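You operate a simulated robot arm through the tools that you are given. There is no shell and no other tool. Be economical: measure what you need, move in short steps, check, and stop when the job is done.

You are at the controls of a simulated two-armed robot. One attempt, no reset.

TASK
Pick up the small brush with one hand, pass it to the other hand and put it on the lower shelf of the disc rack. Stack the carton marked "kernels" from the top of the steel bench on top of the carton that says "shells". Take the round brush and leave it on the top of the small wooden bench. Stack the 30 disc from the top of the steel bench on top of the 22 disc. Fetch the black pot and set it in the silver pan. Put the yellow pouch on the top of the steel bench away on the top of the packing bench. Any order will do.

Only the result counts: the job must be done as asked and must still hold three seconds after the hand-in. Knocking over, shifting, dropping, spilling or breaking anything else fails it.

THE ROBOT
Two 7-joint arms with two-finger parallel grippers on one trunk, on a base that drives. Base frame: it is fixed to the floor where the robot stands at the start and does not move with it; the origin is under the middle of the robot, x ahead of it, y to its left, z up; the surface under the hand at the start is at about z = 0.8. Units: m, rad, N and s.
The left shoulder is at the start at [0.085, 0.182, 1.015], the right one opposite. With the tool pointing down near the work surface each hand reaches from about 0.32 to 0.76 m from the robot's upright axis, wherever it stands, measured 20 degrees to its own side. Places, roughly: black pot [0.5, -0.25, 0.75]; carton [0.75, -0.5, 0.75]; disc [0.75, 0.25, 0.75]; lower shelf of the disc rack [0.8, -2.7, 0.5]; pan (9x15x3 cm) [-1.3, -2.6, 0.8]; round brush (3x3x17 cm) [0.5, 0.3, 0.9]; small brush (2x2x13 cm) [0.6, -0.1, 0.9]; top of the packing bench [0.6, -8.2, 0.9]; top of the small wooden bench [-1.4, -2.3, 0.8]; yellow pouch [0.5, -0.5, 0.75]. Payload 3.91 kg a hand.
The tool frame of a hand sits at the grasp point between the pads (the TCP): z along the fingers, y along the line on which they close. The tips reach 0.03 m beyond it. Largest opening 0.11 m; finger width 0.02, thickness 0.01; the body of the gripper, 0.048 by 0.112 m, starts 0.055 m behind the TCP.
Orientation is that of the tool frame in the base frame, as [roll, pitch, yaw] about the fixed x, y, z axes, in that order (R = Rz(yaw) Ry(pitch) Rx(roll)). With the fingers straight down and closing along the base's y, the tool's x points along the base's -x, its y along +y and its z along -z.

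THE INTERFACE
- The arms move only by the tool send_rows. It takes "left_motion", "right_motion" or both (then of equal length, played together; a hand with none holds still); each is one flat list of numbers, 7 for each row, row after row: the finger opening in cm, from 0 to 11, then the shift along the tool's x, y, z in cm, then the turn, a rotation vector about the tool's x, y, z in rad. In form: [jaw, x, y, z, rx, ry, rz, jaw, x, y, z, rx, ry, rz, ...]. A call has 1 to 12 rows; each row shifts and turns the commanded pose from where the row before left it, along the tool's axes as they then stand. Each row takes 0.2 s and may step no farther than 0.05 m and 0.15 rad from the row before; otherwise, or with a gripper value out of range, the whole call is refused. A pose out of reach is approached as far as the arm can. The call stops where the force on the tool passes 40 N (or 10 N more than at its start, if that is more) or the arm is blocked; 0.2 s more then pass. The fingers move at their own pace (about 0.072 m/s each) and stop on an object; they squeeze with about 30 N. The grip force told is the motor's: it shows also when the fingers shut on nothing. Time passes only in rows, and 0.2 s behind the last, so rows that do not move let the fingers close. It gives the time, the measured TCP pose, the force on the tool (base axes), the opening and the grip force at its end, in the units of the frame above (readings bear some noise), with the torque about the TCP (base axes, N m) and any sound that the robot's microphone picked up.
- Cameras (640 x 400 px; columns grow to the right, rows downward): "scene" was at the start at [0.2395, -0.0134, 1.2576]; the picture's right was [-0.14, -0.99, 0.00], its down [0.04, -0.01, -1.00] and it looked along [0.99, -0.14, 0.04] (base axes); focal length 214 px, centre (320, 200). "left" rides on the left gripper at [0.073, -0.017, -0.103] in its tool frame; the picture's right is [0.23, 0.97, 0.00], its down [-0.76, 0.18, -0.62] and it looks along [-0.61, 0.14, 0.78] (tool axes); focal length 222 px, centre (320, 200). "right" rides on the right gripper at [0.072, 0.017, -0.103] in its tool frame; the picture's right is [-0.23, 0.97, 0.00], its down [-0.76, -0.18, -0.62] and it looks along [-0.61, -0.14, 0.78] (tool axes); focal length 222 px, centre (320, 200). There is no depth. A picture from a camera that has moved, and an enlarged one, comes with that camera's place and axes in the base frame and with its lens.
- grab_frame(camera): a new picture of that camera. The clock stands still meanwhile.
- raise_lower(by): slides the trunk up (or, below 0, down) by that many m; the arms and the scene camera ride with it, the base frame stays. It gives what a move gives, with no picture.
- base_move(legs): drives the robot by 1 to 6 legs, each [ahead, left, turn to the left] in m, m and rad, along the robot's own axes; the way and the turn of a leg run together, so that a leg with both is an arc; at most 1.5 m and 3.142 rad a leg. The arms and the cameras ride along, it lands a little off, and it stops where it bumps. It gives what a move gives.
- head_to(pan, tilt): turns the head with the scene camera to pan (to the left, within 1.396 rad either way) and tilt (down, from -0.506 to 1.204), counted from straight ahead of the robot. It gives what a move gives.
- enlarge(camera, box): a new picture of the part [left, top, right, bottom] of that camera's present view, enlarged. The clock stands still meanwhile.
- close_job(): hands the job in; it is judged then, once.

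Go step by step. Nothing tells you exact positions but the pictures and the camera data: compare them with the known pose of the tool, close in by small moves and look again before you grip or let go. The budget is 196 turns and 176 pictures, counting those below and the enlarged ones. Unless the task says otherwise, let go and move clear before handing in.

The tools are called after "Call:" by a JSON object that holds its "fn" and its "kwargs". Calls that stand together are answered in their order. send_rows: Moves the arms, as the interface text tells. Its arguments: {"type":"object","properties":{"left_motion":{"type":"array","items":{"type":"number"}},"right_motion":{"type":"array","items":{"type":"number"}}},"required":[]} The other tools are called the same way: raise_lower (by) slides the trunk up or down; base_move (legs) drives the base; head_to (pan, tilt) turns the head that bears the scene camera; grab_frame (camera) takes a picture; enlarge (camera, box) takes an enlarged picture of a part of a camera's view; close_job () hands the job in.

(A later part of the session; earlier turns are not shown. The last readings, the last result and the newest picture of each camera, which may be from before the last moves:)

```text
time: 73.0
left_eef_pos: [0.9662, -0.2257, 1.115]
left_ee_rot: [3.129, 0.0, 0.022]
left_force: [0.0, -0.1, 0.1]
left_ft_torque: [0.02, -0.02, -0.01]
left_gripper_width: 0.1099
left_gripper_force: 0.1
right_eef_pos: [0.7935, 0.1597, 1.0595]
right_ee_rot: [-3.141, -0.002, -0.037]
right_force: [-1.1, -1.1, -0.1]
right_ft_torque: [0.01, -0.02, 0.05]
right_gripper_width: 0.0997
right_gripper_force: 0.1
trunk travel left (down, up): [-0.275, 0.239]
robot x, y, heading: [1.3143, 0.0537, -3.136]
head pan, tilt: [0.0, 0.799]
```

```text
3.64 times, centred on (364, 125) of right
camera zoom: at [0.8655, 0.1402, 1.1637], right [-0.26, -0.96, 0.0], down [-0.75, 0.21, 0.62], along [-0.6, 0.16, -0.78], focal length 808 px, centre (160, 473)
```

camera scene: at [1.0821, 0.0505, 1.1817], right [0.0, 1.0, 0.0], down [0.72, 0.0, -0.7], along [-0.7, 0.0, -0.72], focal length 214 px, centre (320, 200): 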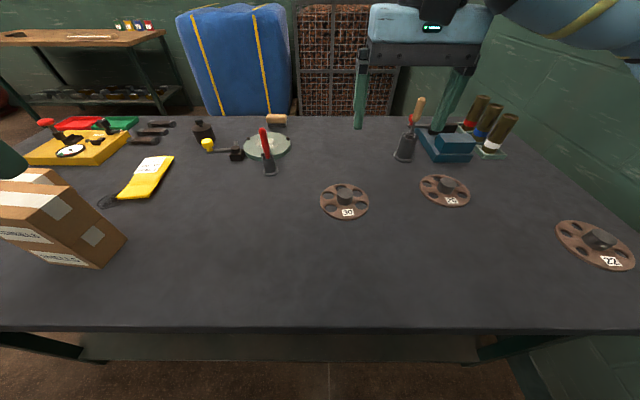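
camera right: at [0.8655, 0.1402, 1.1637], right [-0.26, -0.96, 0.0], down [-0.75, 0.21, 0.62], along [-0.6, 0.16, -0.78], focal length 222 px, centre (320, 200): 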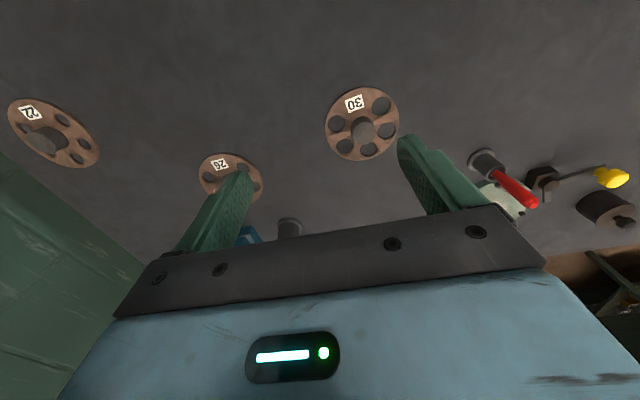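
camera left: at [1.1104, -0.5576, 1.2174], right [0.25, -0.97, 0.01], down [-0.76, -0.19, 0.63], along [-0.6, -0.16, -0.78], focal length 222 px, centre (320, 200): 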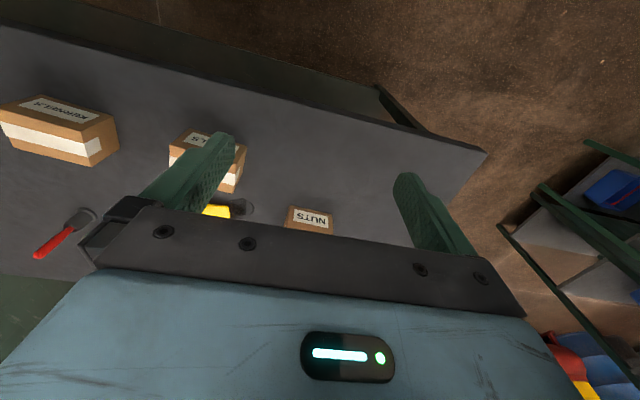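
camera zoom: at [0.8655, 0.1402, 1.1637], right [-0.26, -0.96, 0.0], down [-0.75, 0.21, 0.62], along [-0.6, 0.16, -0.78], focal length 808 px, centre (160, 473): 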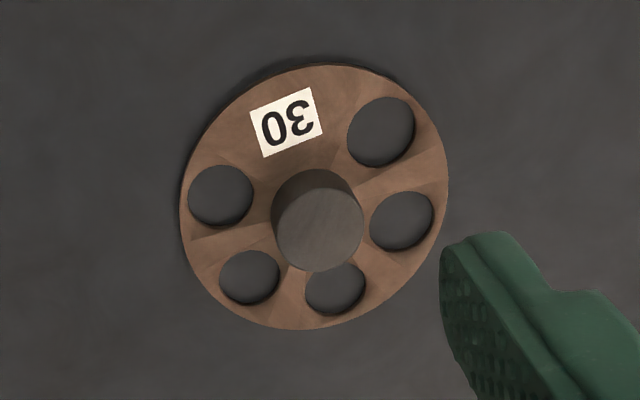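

30 disc hub is at (0.724,0.1085), hub top z≈0.835, diameter 3.7 cm. Moving the right hand above it.

Call:
{"fn": "send_rows", "kwargs": {"right_motion": [8, -2.25, 1.79, 3, 0, 0, -0.037, 8, -2.25, 1.79, 3, 0, 0, 0, 8, -2.25, 1.79, 3, 0, 0, 0, 8, 0, 0, 4, 0, 0, 0]}}

Call:
{"fn": "grab_frame", "kwargs": {"camera": "right"}}

Call:
{"fn": "enlarge", "kwargs": {"camera": "scene", "box": [280, 120, 440, 220]}}

```text
time: 74.0
left_eef_pos: [0.9668, -0.2241, 1.116]
left_ee_rot: [3.129, -0.001, 0.023]
left_force: [0.2, 0.2, 0.5]
left_ft_torque: [0.01, 0.03, -0.04]
left_gripper_width: 0.1098
left_gripper_force: 0.1
right_eef_pos: [0.7264, 0.1065, 0.9299]
right_ee_rot: [3.14, 0.001, 0.001]
right_force: [-0.6, 0.3, 1.4]
right_ft_torque: [0.0, 0.01, 0.03]
right_gripper_width: 0.08
right_gripper_force: 0.0
trunk travel left (down, up): [-0.275, 0.239]
robot x, y, heading: [1.3188, 0.0529, -3.13]
head pan, tilt: [0.0, 0.799]
```

```text
140 pictures are left
camera right: at [0.7988, 0.0896, 1.0334], right [-0.23, -0.97, 0.0], down [-0.76, 0.18, 0.62], along [-0.61, 0.14, -0.78], focal length 222 px, centre (320, 200)
```

right: 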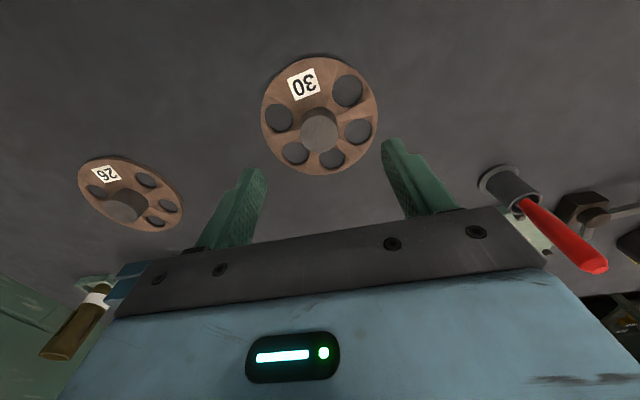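

```text
4.00 times, centred on (360, 170) of scene
camera zoom: at [1.0827, 0.0512, 1.1818], right [0.0, 1.0, 0.0], down [0.72, 0.0, -0.7], along [-0.7, 0.0, -0.72], focal length 858 px, centre (160, 320)
```

zoom: 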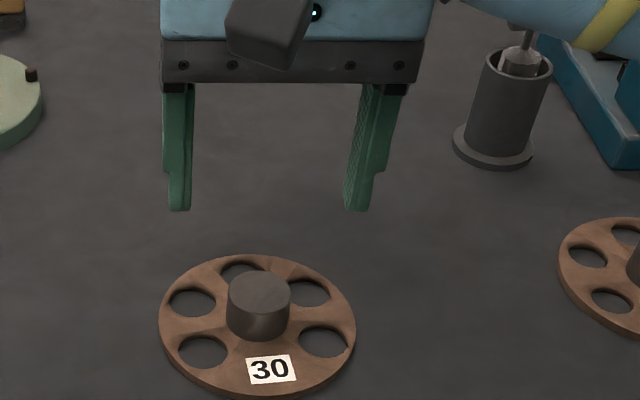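

Aligned within 3 mm. Descend and grip the hub.

Call:
{"fn": "send_rows", "kwargs": {"right_motion": [8, -0.3, -0.2, 4, 0, 0, 0, 8, 0, 0, 4, 0, 0, 0, 8, 0, 0, 0.5, 0, 0, 0, 2, 0, 0, 0, 0, 0, 0, 2, 0, 0, 0, 0, 0, 0, 2, 0, 0, 0, 0, 0, 0, 2, 0, 0, 0, 0, 0, 0]}}

Call:
{"fn": "enlarge", "kwargs": {"camera": "scene", "box": [280, 120, 440, 220]}}

```text
time: 75.6
left_eef_pos: [0.9672, -0.2244, 1.1162]
left_ee_rot: [3.131, 0.0, 0.022]
left_force: [0.3, 0.1, -0.2]
left_ft_torque: [-0.01, 0.01, -0.02]
left_gripper_width: 0.11
left_gripper_force: 0.0
right_eef_pos: [0.723, 0.1094, 0.846]
right_ee_rot: [-3.141, 0.0, 0.0]
right_force: [1.0, 0.3, 0.5]
right_ft_torque: [0.03, 0.03, -0.01]
right_gripper_width: 0.0369
right_gripper_force: 30.0
trunk travel left (down, up): [-0.275, 0.239]
robot x, y, heading: [1.314, 0.052, -3.137]
head pan, tilt: [0.0, 0.799]
```

```text
4.00 times, centred on (360, 170) of scene
camera zoom: at [1.0829, 0.0506, 1.1818], right [0.0, 1.0, 0.0], down [0.72, 0.0, -0.7], along [-0.7, 0.0, -0.72], focal length 858 px, centre (160, 320)
```

zoom: 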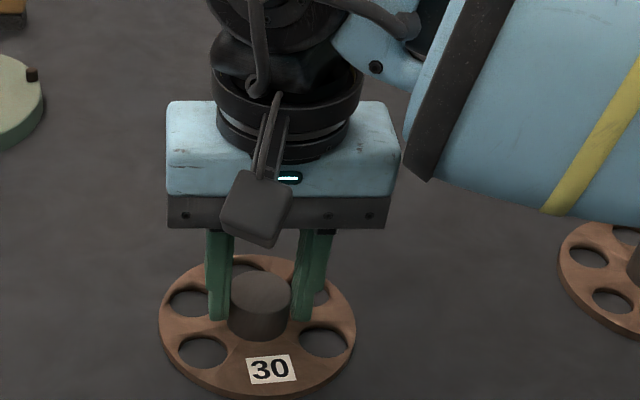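

Hub gripped. Lift, draw back, then drive toward the 22 disc.

Call:
{"fn": "send_rows", "kwargs": {"right_motion": [2, 0, 0, -4, 0, 0, 0, 2, 0, 0, -4, 0, 0, 0, 2, 0, 0, -4, 0, 0, 0, 2, 4, 0, 0, 0, 0, 0, 2, 4, 0, 0, 0, 0, 0, 2, 4, 0, 0, 0, 0, 0]}}

Call:
{"fn": "base_move", "kwargs": {"legs": [[0, -0.3, 0]]}}

Call:
{"fn": "grab_frame", "kwargs": {"camera": "scene"}}

Call:
{"fn": "grab_frame", "kwargs": {"camera": "right"}}

```text
time: 77.0
left_eef_pos: [0.9673, -0.2259, 1.1169]
left_ee_rot: [3.131, -0.002, 0.022]
left_force: [-0.3, 0.1, 0.0]
left_ft_torque: [0.0, -0.03, -0.03]
left_gripper_width: 0.1099
left_gripper_force: 0.1
right_eef_pos: [0.844, 0.1095, 0.9658]
right_ee_rot: [-3.141, 0.003, -0.001]
right_force: [0.7, -0.3, -4.0]
right_ft_torque: [0.0, -0.02, 0.0]
right_gripper_width: 0.0372
right_gripper_force: 30.1
trunk travel left (down, up): [-0.275, 0.239]
robot x, y, heading: [1.3149, 0.0523, -3.14]
head pan, tilt: [0.0, 0.799]
```

```text
time: 80.2
left_eef_pos: [0.9655, 0.0746, 1.1165]
left_ee_rot: [3.131, 0.001, 0.022]
left_force: [-0.8, -0.9, -0.6]
left_ft_torque: [0.02, 0.01, 0.02]
left_gripper_width: 0.1103
left_gripper_force: 0.0
right_eef_pos: [0.8417, 0.4085, 0.9645]
right_ee_rot: [3.141, 0.002, -0.002]
right_force: [-0.1, 0.0, -4.6]
right_ft_torque: [-0.02, -0.01, 0.0]
right_gripper_width: 0.0369
right_gripper_force: 29.7
trunk travel left (down, up): [-0.275, 0.239]
robot x, y, heading: [1.3147, 0.3502, -3.136]
head pan, tilt: [0.0, 0.799]
```

```text
137 pictures are left
camera scene: at [1.0816, 0.3504, 1.1818], right [0.0, 1.0, 0.0], down [0.72, 0.0, -0.7], along [-0.7, 0.0, -0.72], focal length 214 px, centre (320, 200)
```

scene: 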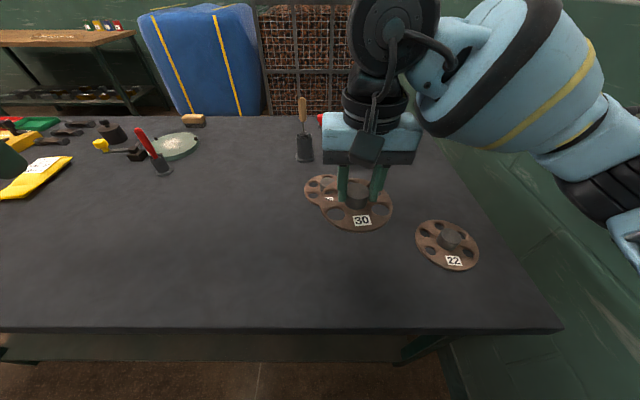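

```text
136 pictures are left
camera right: at [0.9144, 0.3923, 1.0685], right [-0.23, -0.97, 0.0], down [-0.76, 0.18, 0.62], along [-0.61, 0.14, -0.78], focal length 222 px, centre (320, 200)
```

right: 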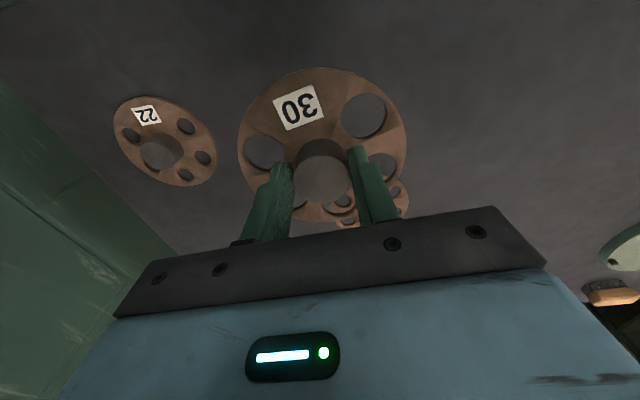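

Call:
{"fn": "enlarge", "kwargs": {"camera": "scene", "box": [400, 205, 496, 280]}}

Call:
{"fn": "enlarge", "kwargs": {"camera": "right", "box": [100, 80, 228, 200]}}

```text
5.33 times, centred on (448, 242) of scene
camera zoom: at [1.0816, 0.3504, 1.1818], right [0.0, 1.0, 0.0], down [0.72, 0.0, -0.7], along [-0.7, 0.0, -0.72], focal length 1144 px, centre (-363, -27)
```

zoom: 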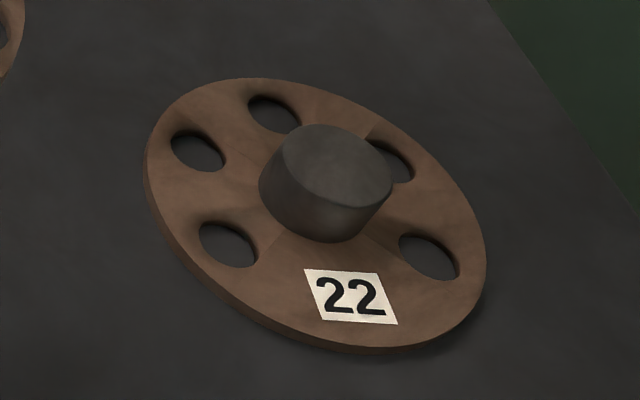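

```text
3.33 times, centred on (164, 140) of right
camera zoom: at [0.9144, 0.3923, 1.0685], right [-0.23, -0.97, 0.0], down [-0.76, 0.18, 0.62], along [-0.61, 0.14, -0.78], focal length 740 px, centre (840, 400)
```

zoom: 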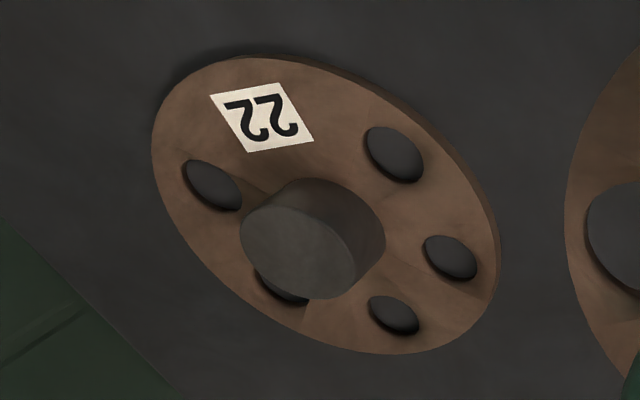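

22 hub at (0.841,0.603). Moving the held disc above it.

Call:
{"fn": "send_rows", "kwargs": {"right_motion": [2, 0, -3.9, 0, 0, 0, 0, 2, 0, -3.9, 0, 0, 0, 0, 2, 0, -3.9, 0, 0, 0, 0, 2, 0, -3.9, 0, 0, 0, 0, 2, -0.2, -3.9, 2, 0, 0, 0]}}

Call:
{"fn": "enlarge", "kwargs": {"camera": "scene", "box": [376, 160, 536, 285]}}

Call:
{"fn": "grab_frame", "kwargs": {"camera": "right"}}

```text
time: 81.4
left_eef_pos: [0.9641, 0.0665, 1.1143]
left_ee_rot: [3.138, -0.003, 0.025]
left_force: [-0.3, 1.2, -0.2]
left_ft_torque: [0.0, -0.02, -0.02]
left_gripper_width: 0.11
left_gripper_force: 0.0
right_eef_pos: [0.8374, 0.5949, 0.9446]
right_ee_rot: [-3.137, 0.001, 0.005]
right_force: [-0.3, -0.1, -4.5]
right_ft_torque: [-0.01, -0.03, 0.03]
right_gripper_width: 0.0369
right_gripper_force: 30.0
trunk travel left (down, up): [-0.275, 0.239]
robot x, y, heading: [1.3131, 0.3488, -3.139]
head pan, tilt: [0.0, 0.799]
```

```text
3.20 times, centred on (456, 222) of scene
camera zoom: at [1.08, 0.3416, 1.1816], right [-0.01, 1.0, 0.01], down [0.72, 0.01, -0.7], along [-0.7, 0.0, -0.72], focal length 686 px, centre (-115, 128)
```

zoom: 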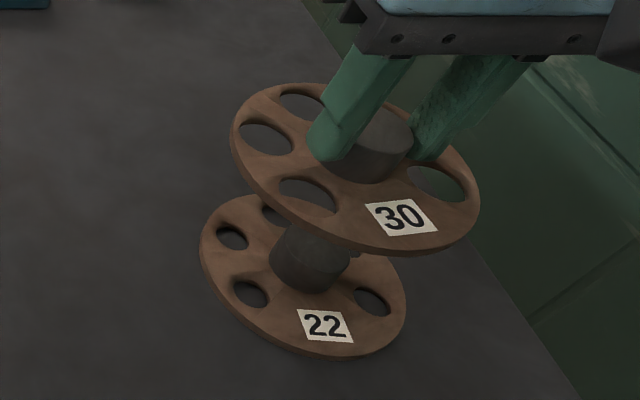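

```text
132 pictures are left
camera right: at [0.9106, 0.5774, 1.0485], right [-0.22, -0.98, -0.01], down [-0.76, 0.17, 0.62], along [-0.61, 0.14, -0.78], focal length 222 px, centre (320, 200)
```

right: 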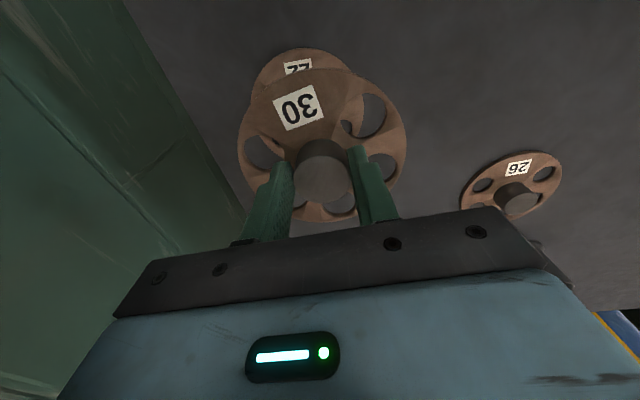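

The arm is leaning on the wall (the camera and left hand shifted a few mm). I'll move the base away from the wall by 0.12 m and extend the arm instead.

Call:
{"fn": "base_move", "kwargs": {"legs": [[0, 0.13, 0]]}}

Call:
{"fn": "grab_frame", "kwargs": {"camera": "scene"}}

```text
time: 83.2
left_eef_pos: [0.9663, -0.0559, 1.1153]
left_ee_rot: [3.133, 0.0, 0.02]
left_force: [0.1, -0.1, -0.6]
left_ft_torque: [0.01, -0.01, 0.01]
left_gripper_width: 0.11
left_gripper_force: 0.1
right_eef_pos: [0.8401, 0.4731, 0.9449]
right_ee_rot: [-3.141, 0.002, 0.0]
right_force: [-0.2, -0.7, -4.2]
right_ft_torque: [0.0, 0.01, -0.01]
right_gripper_width: 0.0371
right_gripper_force: 30.0
trunk travel left (down, up): [-0.275, 0.239]
robot x, y, heading: [1.3187, 0.2186, -3.137]
head pan, tilt: [0.0, 0.799]
```

```text
131 pictures are left
camera scene: at [1.082, 0.22, 1.1818], right [0.0, 1.0, 0.0], down [0.72, 0.0, -0.7], along [-0.7, 0.0, -0.72], focal length 214 px, centre (320, 200)
```

scene: 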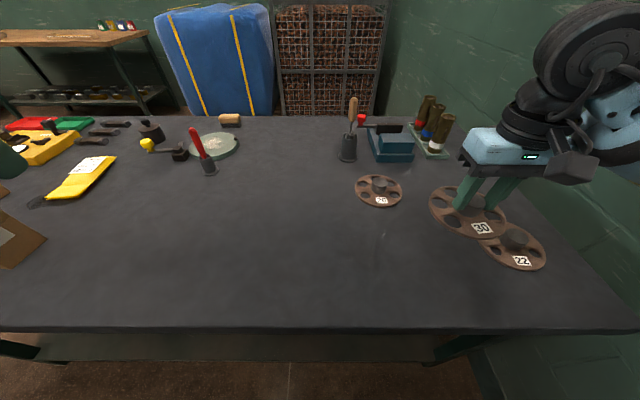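

Call:
{"fn": "send_rows", "kwargs": {"right_motion": [2, 0, -3.25, 0, 0, 0, 0, 2, 0, -3.25, 0, 0, 0, 0, 2, 0, -3.25, 0, 0, 0, 0, 2, 0, -3.25, 0, 0, 0, 0]}}

Call:
{"fn": "enlarge", "kwargs": {"camera": "scene", "box": [430, 160, 590, 285]}}

Call:
{"fn": "grab_frame", "kwargs": {"camera": "right"}}

```text
time: 84.2
left_eef_pos: [0.9669, -0.0546, 1.1161]
left_ee_rot: [3.13, 0.0, 0.021]
left_force: [-0.3, -0.3, 0.1]
left_ft_torque: [-0.02, 0.05, 0.02]
left_gripper_width: 0.1098
left_gripper_force: 0.1
right_eef_pos: [0.8393, 0.6042, 0.9448]
right_ee_rot: [3.141, -0.001, -0.001]
right_force: [0.4, 0.4, -4.5]
right_ft_torque: [0.03, -0.01, 0.01]
right_gripper_width: 0.0367
right_gripper_force: 30.2
trunk travel left (down, up): [-0.275, 0.239]
robot x, y, heading: [1.3126, 0.2199, -3.141]
head pan, tilt: [0.0, 0.799]
```

```text
3.20 times, centred on (510, 222) of scene
camera zoom: at [1.0822, 0.2208, 1.1819], right [0.0, 1.0, 0.0], down [0.72, 0.0, -0.7], along [-0.7, 0.0, -0.72], focal length 686 px, centre (-288, 128)
```

zoom: 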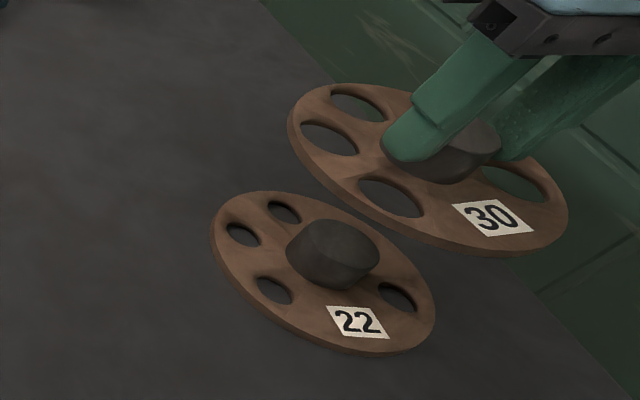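

```text
129 pictures are left
camera right: at [0.9126, 0.5874, 1.0474], right [-0.23, -0.97, 0.0], down [-0.76, 0.18, 0.62], along [-0.61, 0.14, -0.78], focal length 222 px, centre (320, 200)
```

right: 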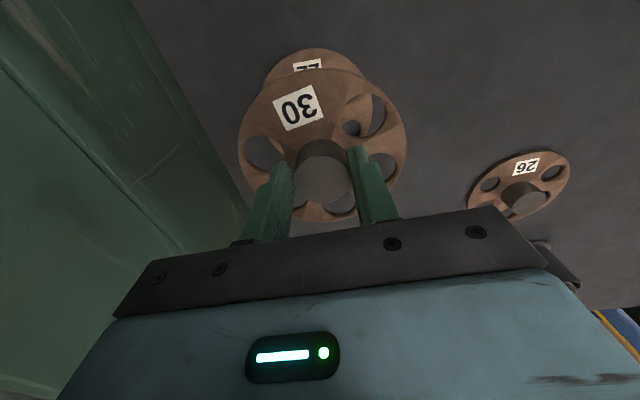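

Alignment agrees with the predicted projections. Lowering gently.

Call:
{"fn": "send_rows", "kwargs": {"right_motion": [2, 0, 0, 2.5, 0, 0, 0, 2, 0.1, 0, 2, 0, 0, 0, 2, 0, 0, 0.9, 0, 0, 0, 2, 0, 0, 0.3, 0, 0, 0]}}

Call:
{"fn": "enlarge", "kwargs": {"camera": "scene", "box": [430, 180, 590, 285]}}

```text
time: 85.2
left_eef_pos: [0.9655, -0.0546, 1.116]
left_ee_rot: [3.128, -0.001, 0.021]
left_force: [0.7, 0.2, 0.6]
left_ft_torque: [-0.02, 0.02, -0.01]
left_gripper_width: 0.1101
left_gripper_force: 0.0
right_eef_pos: [0.8415, 0.6036, 0.8874]
right_ee_rot: [-3.141, 0.001, 0.0]
right_force: [-0.6, 0.0, -3.8]
right_ft_torque: [-0.01, 0.01, 0.01]
right_gripper_width: 0.037
right_gripper_force: 29.9
trunk travel left (down, up): [-0.275, 0.239]
robot x, y, heading: [1.3146, 0.2228, -3.139]
head pan, tilt: [0.0, 0.799]
```

```text
3.81 times, centred on (510, 232) of scene
camera zoom: at [1.082, 0.2204, 1.1818], right [0.0, 1.0, 0.0], down [0.72, 0.0, -0.7], along [-0.7, 0.0, -0.72], focal length 817 px, centre (-404, 76)
```

zoom: 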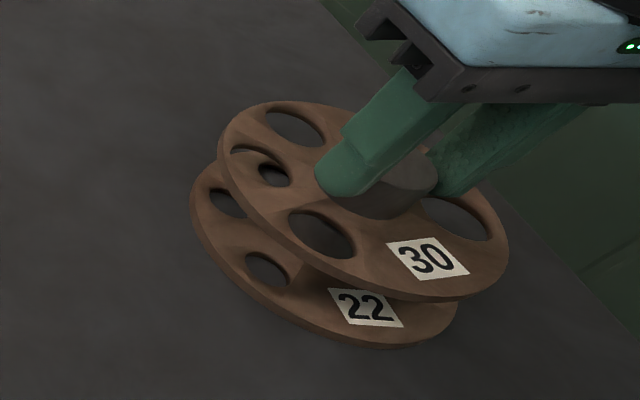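

Call:
{"fn": "send_rows", "kwargs": {"right_motion": [2, 0, 0, 0.4, 0, 0, 0, 2, 0, 0, 0.2, 0, 0, 0, 2, 0, 0, 0.2, 0, 0, 0]}}

```text
time: 86.0
left_eef_pos: [0.9661, -0.055, 1.1162]
left_ee_rot: [3.13, 0.0, 0.021]
left_force: [0.1, -0.4, -0.1]
left_ft_torque: [-0.02, -0.02, -0.03]
left_gripper_width: 0.1099
left_gripper_force: 0.2
right_eef_pos: [0.8398, 0.6037, 0.8781]
right_ee_rot: [3.141, 0.003, 0.001]
right_force: [-0.3, 0.0, -4.8]
right_ft_torque: [0.01, -0.04, 0.0]
right_gripper_width: 0.0369
right_gripper_force: 30.1
trunk travel left (down, up): [-0.275, 0.239]
robot x, y, heading: [1.3157, 0.2217, -3.146]
head pan, tilt: [0.0, 0.799]
```

Call:
{"fn": "send_rows", "kwargs": {"right_motion": [2, 0, 0, 0.2, 0, 0, 0, 2, 0, 0, 0.2, 0, 0, 0]}}

Call:
{"fn": "enlarge", "kwargs": {"camera": "scene", "box": [430, 180, 590, 285]}}

```text
time: 86.6
left_eef_pos: [0.9665, -0.0541, 1.1161]
left_ee_rot: [3.132, -0.001, 0.021]
left_force: [-0.5, -0.1, 0.3]
left_ft_torque: [0.01, 0.02, 0.0]
left_gripper_width: 0.1098
left_gripper_force: 0.0
right_eef_pos: [0.8404, 0.6034, 0.8761]
right_ee_rot: [-3.141, 0.002, -0.001]
right_force: [-0.6, -0.4, -0.4]
right_ft_torque: [0.04, -0.08, -0.02]
right_gripper_width: 0.0371
right_gripper_force: 29.8
trunk travel left (down, up): [-0.275, 0.239]
robot x, y, heading: [1.3148, 0.2229, -3.136]
head pan, tilt: [0.0, 0.799]
```

```text
3.81 times, centred on (510, 232) of scene
camera zoom: at [1.0823, 0.2201, 1.1819], right [0.0, 1.0, 0.0], down [0.72, 0.0, -0.7], along [-0.7, 0.0, -0.72], focal length 817 px, centre (-404, 76)
```

zoom: 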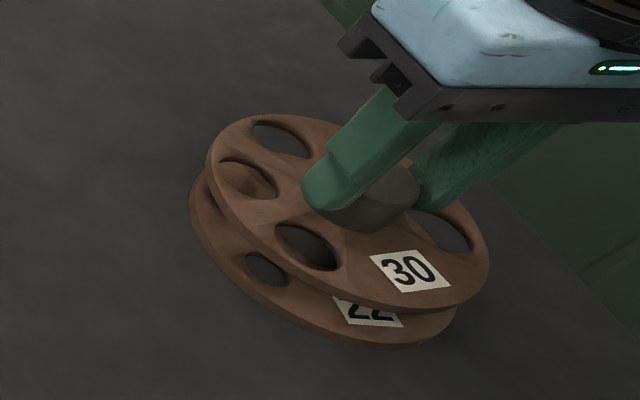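

Contact beginning; the weight is transferring. One more millimetre, then release and rise straight up.

Call:
{"fn": "send_rows", "kwargs": {"right_motion": [2, 0, 0, 0.1, 0, 0, 0, 5, 0, 0, 0, 0, 0, 0, 6, 0, 0, 0, 0, 0, 0, 6, 0, 0, 0, 0, 0, 0, 6, 0, 0, -2, 0, 0, 0, 6, 0, 0, -4, 0, 0, 0, 6, 0, 0, -4, 0, 0, 0]}}

Call:
{"fn": "enlarge", "kwargs": {"camera": "scene", "box": [430, 180, 590, 285]}}

Call:
{"fn": "grab_frame", "kwargs": {"camera": "right"}}

```text
time: 88.2
left_eef_pos: [0.9674, -0.0548, 1.1164]
left_ee_rot: [3.132, 0.001, 0.022]
left_force: [-0.4, -0.8, -0.4]
left_ft_torque: [0.01, 0.01, -0.01]
left_gripper_width: 0.1099
left_gripper_force: 0.0
right_eef_pos: [0.8403, 0.6014, 0.9758]
right_ee_rot: [-3.141, 0.001, 0.0]
right_force: [0.0, 0.1, 0.7]
right_ft_torque: [0.02, 0.02, -0.01]
right_gripper_width: 0.0598
right_gripper_force: 0.0
trunk travel left (down, up): [-0.275, 0.239]
robot x, y, heading: [1.3159, 0.2211, -3.136]
head pan, tilt: [0.0, 0.799]
```

```text
3.81 times, centred on (510, 232) of scene
camera zoom: at [1.0826, 0.2198, 1.1819], right [0.0, 1.0, 0.0], down [0.72, 0.0, -0.7], along [-0.7, 0.0, -0.72], focal length 817 px, centre (-404, 76)
```

zoom: 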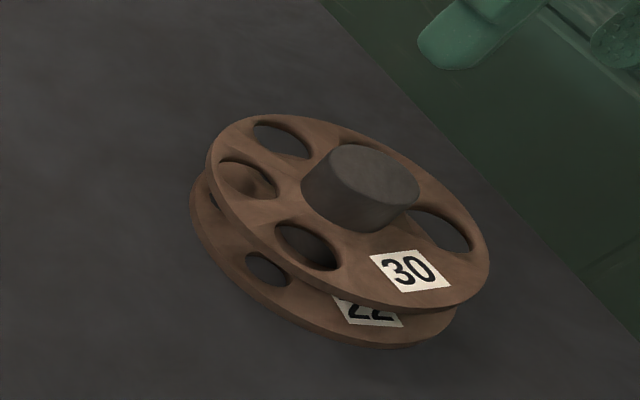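

```text
125 pictures are left
camera right: at [0.9147, 0.5849, 1.0787], right [-0.23, -0.97, 0.0], down [-0.76, 0.18, 0.62], along [-0.61, 0.14, -0.78], focal length 222 px, centre (320, 200)
```

right: 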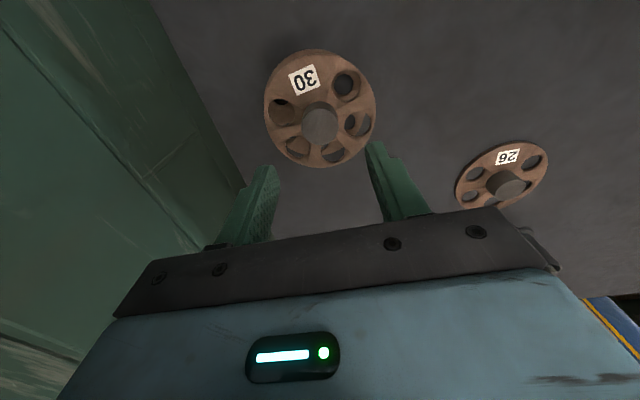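

Disc stack is flat and centred. I'll raise the right hand, pull in, and drive back around to the front of the bench.

Call:
{"fn": "send_rows", "kwargs": {"right_motion": [6, 1, 4, -2.5, 0, 0, 0, 6, 1, 4, -2.5, 0, 0, 0, 6, 1, 4, -2.5, 0, 0, 0, 6, 3, 3, -2.5, 0, 0, 0, 6, 4, 1, -2, 0, 0, 0]}}

Call:
{"fn": "base_move", "kwargs": {"legs": [[-0.1, 0, 0], [0, 1.5, 0], [0, 0.3, 0], [1.5, 0, 0], [0.2, 0, 0], [0, 0, 3.14]]}}

Call:
{"fn": "base_move", "kwargs": {"legs": [[0, 1.5, 0], [0.24, 0, 0]]}}

Call:
{"fn": "grab_frame", "kwargs": {"camera": "scene"}}

```text
time: 89.4
left_eef_pos: [0.9674, -0.0558, 1.1168]
left_ee_rot: [3.13, 0.001, 0.02]
left_force: [-0.3, -0.1, 0.7]
left_ft_torque: [0.01, -0.01, -0.02]
left_gripper_width: 0.1099
left_gripper_force: 0.1
right_eef_pos: [0.9427, 0.442, 1.0946]
right_ee_rot: [-3.141, 0.002, -0.001]
right_force: [-0.2, -0.4, 0.5]
right_ft_torque: [0.0, -0.02, 0.02]
right_gripper_width: 0.06
right_gripper_force: 0.1
trunk travel left (down, up): [-0.275, 0.239]
robot x, y, heading: [1.3107, 0.2242, -3.139]
head pan, tilt: [0.0, 0.799]
```

```text
time: 121.8
left_eef_pos: [0.0703, -1.3116, 1.1161]
left_ee_rot: [3.13, 0.002, 3.139]
left_force: [-0.3, -0.2, 0.3]
left_ft_torque: [-0.01, -0.05, -0.03]
left_gripper_width: 0.1101
left_gripper_force: 0.1
right_eef_pos: [0.0833, -1.8093, 1.0959]
right_ee_rot: [3.141, 0.001, 3.117]
right_force: [-0.1, 0.1, 0.9]
right_ft_torque: [-0.02, 0.03, 0.0]
right_gripper_width: 0.06
right_gripper_force: 0.1
trunk travel left (down, up): [-0.275, 0.239]
robot x, y, heading: [-0.2855, -1.5766, -0.024]
head pan, tilt: [0.0, 0.799]
```

```text
time: 136.5
left_eef_pos: [0.3404, 0.1827, 1.1159]
left_ee_rot: [3.132, 0.0, 3.139]
left_force: [0.1, 0.3, 0.8]
left_ft_torque: [0.03, 0.0, -0.03]
left_gripper_width: 0.1103
left_gripper_force: 0.0
right_eef_pos: [0.3534, -0.3162, 1.0949]
right_ee_rot: [-3.141, 0.0, 3.116]
right_force: [-0.5, 1.2, -0.5]
right_ft_torque: [0.01, 0.0, 0.03]
right_gripper_width: 0.0602
right_gripper_force: 0.0
trunk travel left (down, up): [-0.275, 0.239]
robot x, y, heading: [-0.0136, -0.0836, -0.021]
head pan, tilt: [0.0, 0.799]
```

```text
124 pictures are left
camera scene: at [0.2179, -0.091, 1.1818], right [-0.02, -1.0, 0.0], down [-0.72, 0.02, -0.7], along [0.7, -0.01, -0.72], focal length 214 px, centre (320, 200)
```

scene: 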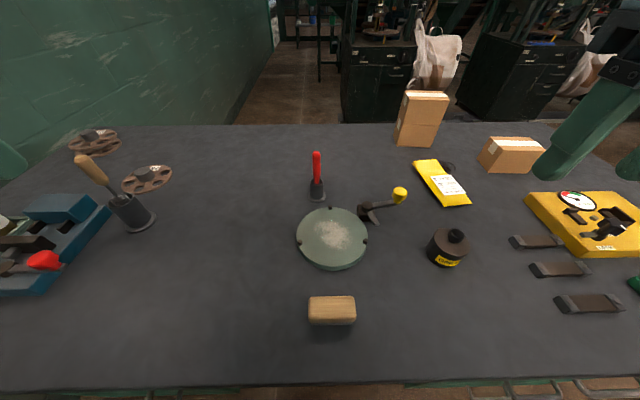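

Back at the front. Zooming on the pot and the round brush in its cup.

Call:
{"fn": "enlarge", "kwargs": {"camera": "scene", "box": [400, 210, 496, 280]}}

Call:
{"fn": "enlarge", "kwargs": {"camera": "scene", "box": [60, 130, 180, 250]}}

Call:
{"fn": "grab_frame", "kwargs": {"camera": "left"}}

Call:
{"fn": "grab_frame", "kwargs": {"camera": "right"}}

```text
5.71 times, centred on (448, 245) of scene
camera zoom: at [0.2179, -0.091, 1.1818], right [-0.02, -1.0, 0.0], down [-0.72, 0.02, -0.7], along [0.7, -0.01, -0.72], focal length 1226 px, centre (-411, -57)
```

zoom: 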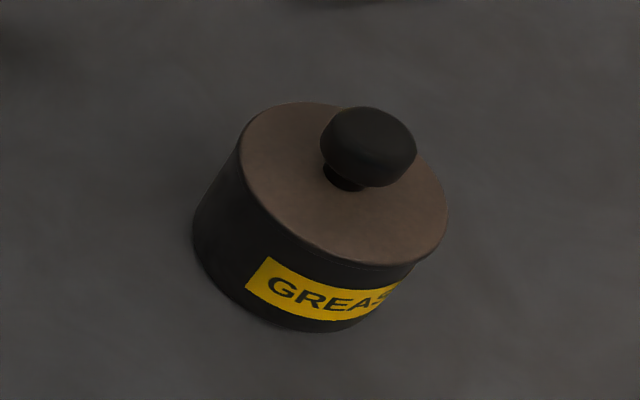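

```text
3.33 times, centred on (120, 190) of scene
camera zoom: at [0.2179, -0.091, 1.1818], right [-0.02, -1.0, 0.0], down [-0.72, 0.02, -0.7], along [0.7, -0.01, -0.72], focal length 715 px, centre (987, 233)
```

zoom: 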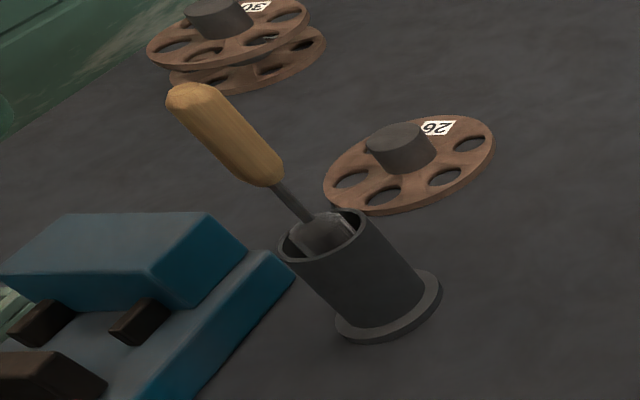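

```text
121 pictures are left
camera left: at [0.2688, 0.165, 1.2173], right [-0.22, 0.97, 0.01], down [0.76, 0.17, 0.63], along [0.61, 0.15, -0.78], focal length 222 px, centre (320, 200)
```

left: 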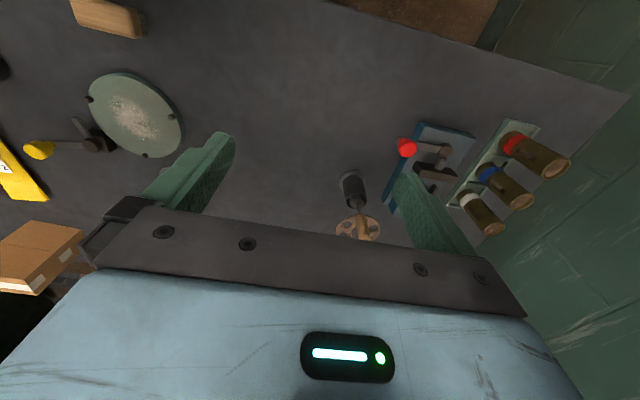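

```text
120 pictures are left
camera right: at [0.2816, -0.2971, 1.1981], right [0.25, 0.97, 0.0], down [0.76, -0.2, 0.62], along [0.6, -0.16, -0.78], focal length 222 px, centre (320, 200)
```

right: 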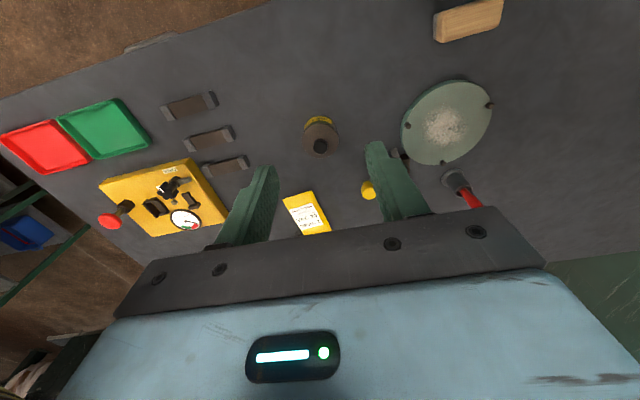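

Pot (body ≈6.8 cm wide) at about (0.432,-0.335), lid z≈0.845. The round brush stands upright at (0.522,0.299), handle from z≈0.918 to 0.975. I'll grip it with a horizontal left hand so it can later be laid down flat; turning the left hand to point forward.

Call:
{"fn": "send_rows", "kwargs": {"left_motion": [7, -2.7, 3.3, 2, 0, 0, 0, 7, -2.7, 3.3, 2, 0, 0, 0, 7, -2.7, 3.3, 2, 0, 0, 0, 7, 0, 0, 0, 0, -0.143, 0, 7, 0, 0, 0, 0, -0.143, 0, 7, 0, 0, 0, 0, -0.143, 0, 7, 0, 0, 0, 0, -0.143, 0, 7, 0, 0, 0, 0, -0.143, 0, 7, 0, 0, 0, 0, -0.143, 0, 7, 0, 0, 0, 0, -0.143, 0, 7, 0, 0, 0, 0, -0.143, 0, 7, 0, 0, 0, 0, -0.143, 0]}}

Call:
{"fn": "grab_frame", "kwargs": {"camera": "scene"}}

```text
time: 139.1
left_eef_pos: [0.4468, 0.2999, 1.0722]
left_ee_rot: [3.102, 1.287, 3.098]
left_force: [0.3, 0.3, -0.8]
left_ft_torque: [-0.04, -0.03, 0.02]
left_gripper_width: 0.07
left_gripper_force: 0.0
left hand out of reach, approached as far as the arm can: row 11, 12
right_eef_pos: [0.3523, -0.3146, 1.0949]
right_ee_rot: [-3.141, 0.002, 3.115]
right_force: [-0.3, -0.4, 1.0]
right_ft_torque: [-0.02, -0.02, 0.02]
right_gripper_width: 0.06
right_gripper_force: 0.0
trunk travel left (down, up): [-0.275, 0.239]
robot x, y, heading: [-0.0136, -0.0843, -0.022]
head pan, tilt: [0.0, 0.799]
```

```text
119 pictures are left
camera scene: at [0.2173, -0.0908, 1.1819], right [-0.02, -1.0, 0.0], down [-0.72, 0.02, -0.7], along [0.7, -0.02, -0.72], focal length 214 px, centre (320, 200)
```

scene: 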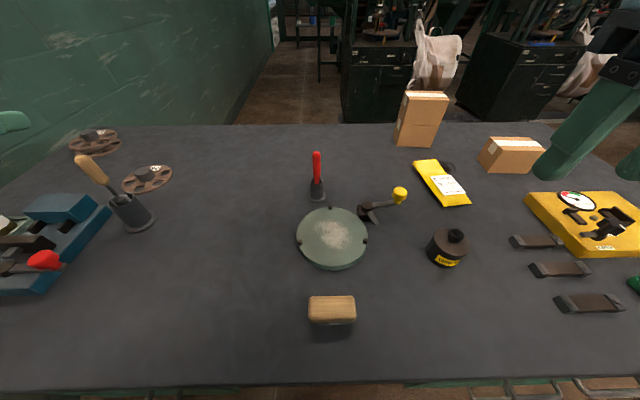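

Almost horizontal but cramped; back the base up 12 cm to give the arm room, then finish the turn.

Call:
{"fn": "base_move", "kwargs": {"legs": [[-0.12, 0, 0]]}}

Call:
{"fn": "send_rows", "kwargs": {"left_motion": [7, 0, 0, 4, 0, 0, 0, 7, 0, 0, 4, 0, 0, 0, 7, 0, 0, 0, 0, -0.142, 0, 7, 0, 0, 0, 0, -0.142, 0]}}

```text
time: 140.3
left_eef_pos: [0.3269, 0.3019, 1.072]
left_ee_rot: [3.103, 1.285, 3.101]
left_force: [-0.3, -0.3, -0.1]
left_ft_torque: [0.02, -0.01, -0.02]
left_gripper_width: 0.0701
left_gripper_force: 0.0
right_eef_pos: [0.2336, -0.3141, 1.0959]
right_ee_rot: [3.142, 0.001, 3.117]
right_force: [-0.7, -0.3, 0.5]
right_ft_torque: [0.01, -0.02, -0.01]
right_gripper_width: 0.0599
right_gripper_force: 0.0
trunk travel left (down, up): [-0.275, 0.239]
robot x, y, heading: [-0.1325, -0.0838, -0.02]
head pan, tilt: [0.0, 0.799]
```

```text
time: 141.3
left_eef_pos: [0.4052, 0.3014, 1.0503]
left_ee_rot: [1.589, 1.561, 1.58]
left_force: [0.6, 0.1, -0.3]
left_ft_torque: [-0.03, 0.0, 0.02]
left_gripper_width: 0.0698
left_gripper_force: 0.0
right_eef_pos: [0.2352, -0.3136, 1.0949]
right_ee_rot: [3.141, 0.001, 3.117]
right_force: [-0.1, 0.7, -0.6]
right_ft_torque: [-0.01, 0.04, 0.03]
right_gripper_width: 0.0599
right_gripper_force: 0.1
trunk travel left (down, up): [-0.275, 0.239]
robot x, y, heading: [-0.1328, -0.0837, -0.025]
head pan, tilt: [0.0, 0.799]
```

Call:
{"fn": "send_rows", "kwargs": {"left_motion": [7, 3.3, 0, 0, 0, 0, 0, 7, 3.3, 0, 0, 0, 0, 0, 7, 3.4, 0, 0, 0, 0, 0]}}

Call:
{"fn": "head_to", "kwargs": {"pan": 0.35, "tilt": 0.6}}

Call:
{"fn": "grab_frame", "kwargs": {"camera": "scene"}}

Call:
{"fn": "grab_frame", "kwargs": {"camera": "left"}}

```text
time: 142.1
left_eef_pos: [0.4059, 0.3038, 0.9498]
left_ee_rot: [1.525, 1.561, 1.519]
left_force: [-1.1, 0.2, -0.1]
left_ft_torque: [0.01, -0.02, 0.0]
left_gripper_width: 0.0702
left_gripper_force: 0.1
right_eef_pos: [0.2348, -0.3139, 1.0955]
right_ee_rot: [3.141, 0.001, 3.115]
right_force: [-0.2, 0.1, 0.3]
right_ft_torque: [0.01, -0.01, 0.0]
right_gripper_width: 0.0599
right_gripper_force: 0.0
trunk travel left (down, up): [-0.275, 0.239]
robot x, y, heading: [-0.1335, -0.0828, -0.021]
head pan, tilt: [0.0, 0.799]
```

```text
time: 143.0
left_eef_pos: [0.4044, 0.3044, 0.9496]
left_ee_rot: [1.582, 1.56, 1.575]
left_force: [0.2, 0.2, 1.1]
left_ft_torque: [0.01, 0.01, 0.0]
left_gripper_width: 0.0701
left_gripper_force: 0.2
right_eef_pos: [0.2344, -0.3135, 1.0952]
right_ee_rot: [-3.141, 0.002, 3.116]
right_force: [-0.3, 1.2, -0.1]
right_ft_torque: [0.0, 0.0, -0.05]
right_gripper_width: 0.0602
right_gripper_force: 0.2
trunk travel left (down, up): [-0.275, 0.239]
robot x, y, heading: [-0.1349, -0.0855, -0.027]
head pan, tilt: [0.351, 0.6]
```

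```text
118 pictures are left
camera scene: at [0.1019, -0.0583, 1.1987], right [0.32, -0.95, 0.0], down [-0.54, -0.18, -0.82], along [0.78, 0.27, -0.57], focal length 214 px, centre (320, 200)
```

scene: 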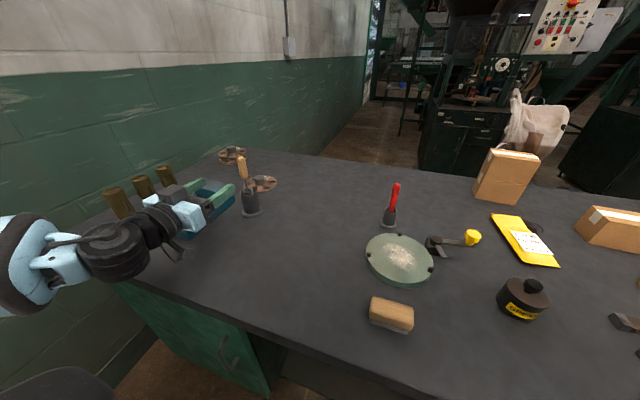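

```text
117 pictures are left
camera left: at [0.3019, 0.2879, 0.8757], right [0.01, 0.98, -0.22], down [-0.62, 0.17, 0.76], along [0.78, 0.13, 0.61], focal length 222 px, centre (320, 200)
```

left: 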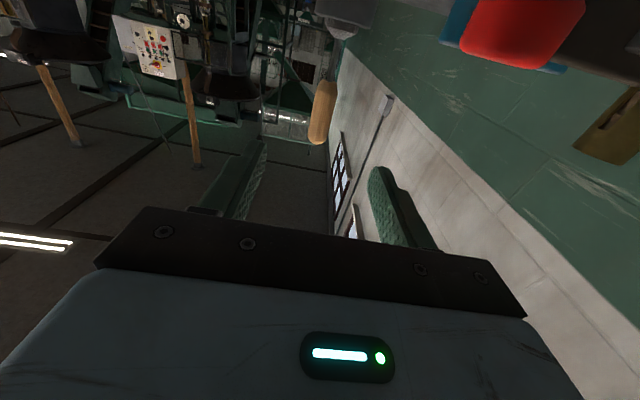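

Handle is centred between the fingers in the left camera (y≈0.303). Advance and close on it.

Call:
{"fn": "send_rows", "kwargs": {"left_motion": [7, 0, 0, 3.2, 0, 0, 0, 7, 0, 0, 3.2, 0, 0, 0, 7, 0, 0, 3.2, 0, 0, 0]}}

Call:
{"fn": "enlarge", "kwargs": {"camera": "scene", "box": [150, 120, 310, 240]}}

Call:
{"fn": "grab_frame", "kwargs": {"camera": "left"}}

```text
time: 143.8
left_eef_pos: [0.5026, 0.3046, 0.95]
left_ee_rot: [1.644, 1.56, 1.64]
left_force: [0.4, 0.0, -0.3]
left_ft_torque: [0.01, -0.03, -0.01]
left_gripper_width: 0.0703
left_gripper_force: 0.0
right_eef_pos: [0.2346, -0.3136, 1.0946]
right_ee_rot: [-3.14, 0.0, 3.116]
right_force: [-0.2, -0.2, -0.1]
right_ft_torque: [0.02, 0.04, 0.01]
right_gripper_width: 0.0597
right_gripper_force: 0.0
trunk travel left (down, up): [-0.275, 0.239]
robot x, y, heading: [-0.1337, -0.0849, -0.026]
head pan, tilt: [0.351, 0.6]
```

```text
3.33 times, centred on (230, 180) of scene
camera zoom: at [0.1025, -0.0583, 1.1986], right [0.32, -0.95, 0.0], down [-0.54, -0.18, -0.82], along [0.78, 0.27, -0.57], focal length 715 px, centre (620, 267)
```

zoom: 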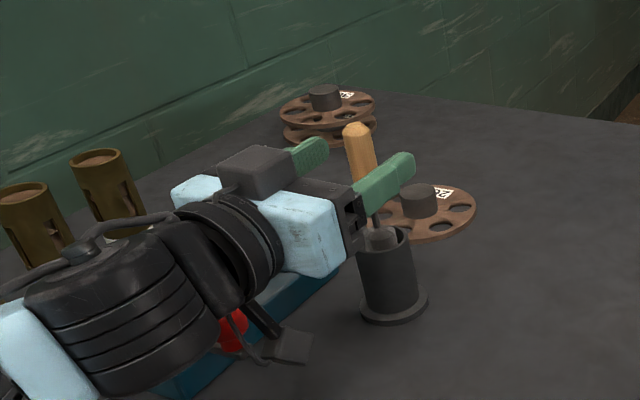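

```text
115 pictures are left
camera left: at [0.399, 0.2877, 0.8758], right [0.01, 0.98, -0.22], down [-0.62, 0.17, 0.76], along [0.78, 0.13, 0.61], focal length 222 px, centre (320, 200)
```

left: 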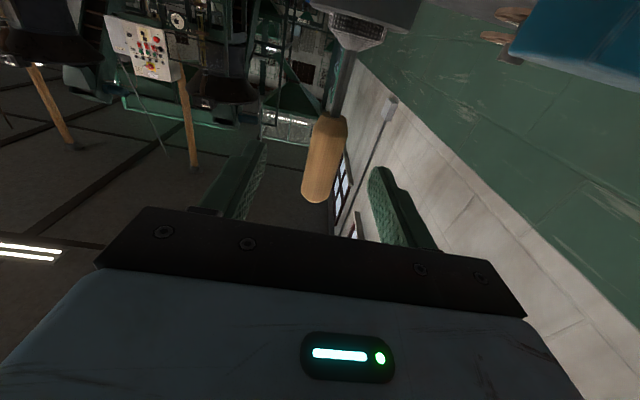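

Call:
{"fn": "send_rows", "kwargs": {"left_motion": [1, 0, 0, 0.2, 0, 0, 0, 1, 0, 0, 0, 0, 0, 0, 1, 0, 0, 0, 0, 0, 0, 1, 0, 0, 0, 0, 0, 0, 1, 0, 0, 0, 0, 0, 0]}}

Call:
{"fn": "grab_frame", "kwargs": {"camera": "left"}}

```text
time: 145.0
left_eef_pos: [0.5029, 0.3032, 0.9495]
left_ee_rot: [1.604, 1.56, 1.599]
left_force: [-0.3, -2.0, -0.4]
left_ft_torque: [-0.28, 0.02, -0.16]
left_gripper_width: 0.0175
left_gripper_force: 30.1
right_eef_pos: [0.2337, -0.3143, 1.0942]
right_ee_rot: [-3.141, 0.001, 3.114]
right_force: [-0.8, 0.0, -0.8]
right_ft_torque: [0.0, 0.01, 0.0]
right_gripper_width: 0.0601
right_gripper_force: 0.1
trunk travel left (down, up): [-0.275, 0.239]
robot x, y, heading: [-0.1344, -0.0851, -0.024]
head pan, tilt: [0.351, 0.6]
```

```text
114 pictures are left
camera left: at [0.3998, 0.2873, 0.8758], right [0.0, 0.98, -0.22], down [-0.62, 0.17, 0.76], along [0.78, 0.13, 0.61], focal length 222 px, centre (320, 200)
```

left: 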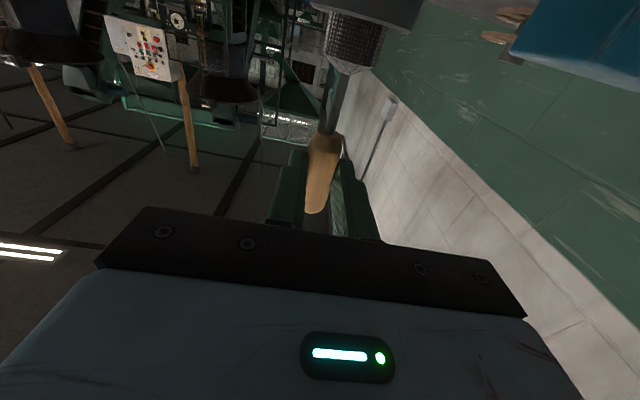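

Gripped. Lift straight up out of the cup.

Call:
{"fn": "send_rows", "kwargs": {"left_motion": [1, -3, 0, 0, 0, 0, 0, 1, -3, 0, 0, 0, 0, 0, 1, -3, 0, 0, 0, 0, 0, 1, -3, 0, 0, 0, 0, 0, 1, -3, 0, 0, 0, 0, 0]}}

Call:
{"fn": "grab_frame", "kwargs": {"camera": "scene"}}

```text
time: 146.2
left_eef_pos: [0.5035, 0.3029, 1.1002]
left_ee_rot: [1.698, 1.562, 1.693]
left_force: [1.0, -0.1, -0.9]
left_ft_torque: [0.0, 0.03, 0.0]
left_gripper_width: 0.0189
left_gripper_force: 29.8
right_eef_pos: [0.2345, -0.3126, 1.0965]
right_ee_rot: [-3.142, 0.002, 3.114]
right_force: [0.5, 0.2, 0.7]
right_ft_torque: [-0.01, 0.01, -0.03]
right_gripper_width: 0.0599
right_gripper_force: 0.1
trunk travel left (down, up): [-0.275, 0.239]
robot x, y, heading: [-0.1304, -0.0798, -0.027]
head pan, tilt: [0.351, 0.6]
```

```text
113 pictures are left
camera scene: at [0.1019, -0.0585, 1.1987], right [0.32, -0.95, 0.0], down [-0.53, -0.18, -0.83], along [0.78, 0.27, -0.56], focal length 214 px, centre (320, 200)
```

scene: 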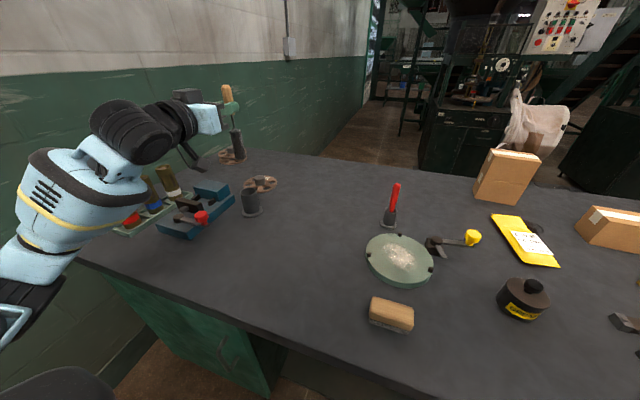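

Brush is free and upright in the left hand. Now the right hand goes over the pot.

Call:
{"fn": "send_rows", "kwargs": {"right_motion": [10, -3.97, -0.33, 2.9, 0, 0, 0, 10, -3.97, -0.33, 2.9, 0, 0, 0, 10, -3.97, -0.33, 2.9, 0, 0, 0, 10, -3.97, -0.33, 2.9, 0, 0, 0, 10, -3.97, -0.33, 2.4, 0, 0, 0]}}

Call:
{"fn": "head_to", "kwargs": {"pan": -0.2, "tilt": 0.7}}

Call:
{"fn": "grab_frame", "kwargs": {"camera": "scene"}}

Call:
{"fn": "grab_frame", "kwargs": {"camera": "right"}}

```text
time: 147.4
left_eef_pos: [0.5035, 0.3015, 1.1005]
left_ee_rot: [1.664, 1.561, 1.66]
left_force: [0.1, 0.5, -1.4]
left_ft_torque: [0.01, 0.0, -0.02]
left_gripper_width: 0.0191
left_gripper_force: 29.9
right_eef_pos: [0.4329, -0.3355, 0.9555]
right_ee_rot: [3.142, -0.001, 3.117]
right_force: [-0.2, -0.2, -0.6]
right_ft_torque: [0.0, -0.01, -0.03]
right_gripper_width: 0.1001
right_gripper_force: 0.0
trunk travel left (down, up): [-0.275, 0.239]
robot x, y, heading: [-0.1313, -0.0829, -0.024]
head pan, tilt: [0.351, 0.6]
```

```text
time: 148.3
left_eef_pos: [0.5044, 0.3017, 1.1005]
left_ee_rot: [1.59, 1.56, 1.585]
left_force: [-0.1, -0.4, -0.8]
left_ft_torque: [-0.01, 0.02, 0.0]
left_gripper_width: 0.0191
left_gripper_force: 29.9
right_eef_pos: [0.4312, -0.3347, 0.9575]
right_ee_rot: [3.141, 0.002, 3.116]
right_force: [0.2, 0.6, 0.1]
right_ft_torque: [-0.03, 0.01, -0.02]
right_gripper_width: 0.1001
right_gripper_force: 0.1
trunk travel left (down, up): [-0.275, 0.239]
robot x, y, heading: [-0.1318, -0.083, -0.024]
head pan, tilt: [-0.201, 0.7]
```

```text
112 pictures are left
camera scene: at [0.101, -0.1055, 1.1901], right [-0.22, -0.98, 0.0], down [-0.63, 0.14, -0.77], along [0.75, -0.17, -0.64], focal length 214 px, centre (320, 200)
```

scene: 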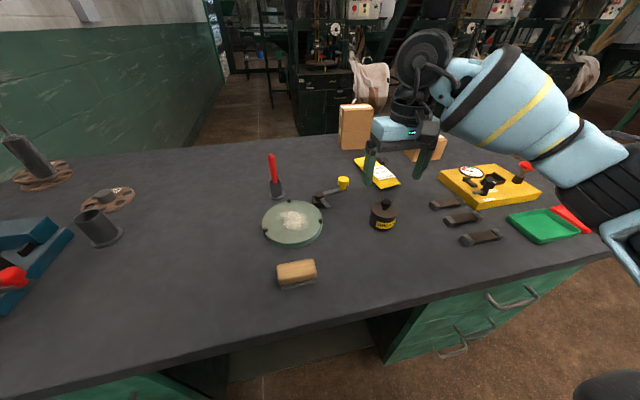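

```text
111 pictures are left
camera right: at [0.3596, -0.3163, 1.0591], right [0.25, 0.97, 0.0], down [0.76, -0.2, 0.62], along [0.6, -0.16, -0.78], focal length 222 px, centre (320, 200)
```

right: 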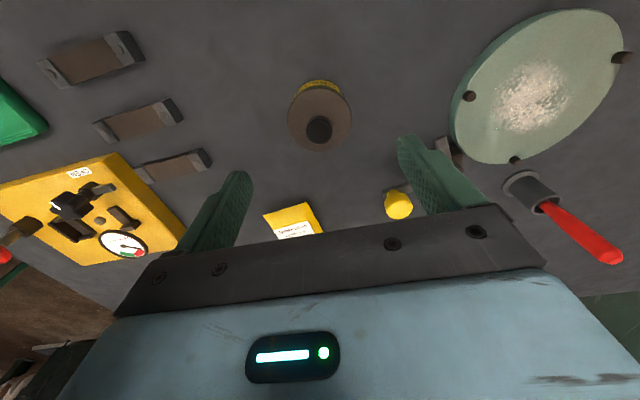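

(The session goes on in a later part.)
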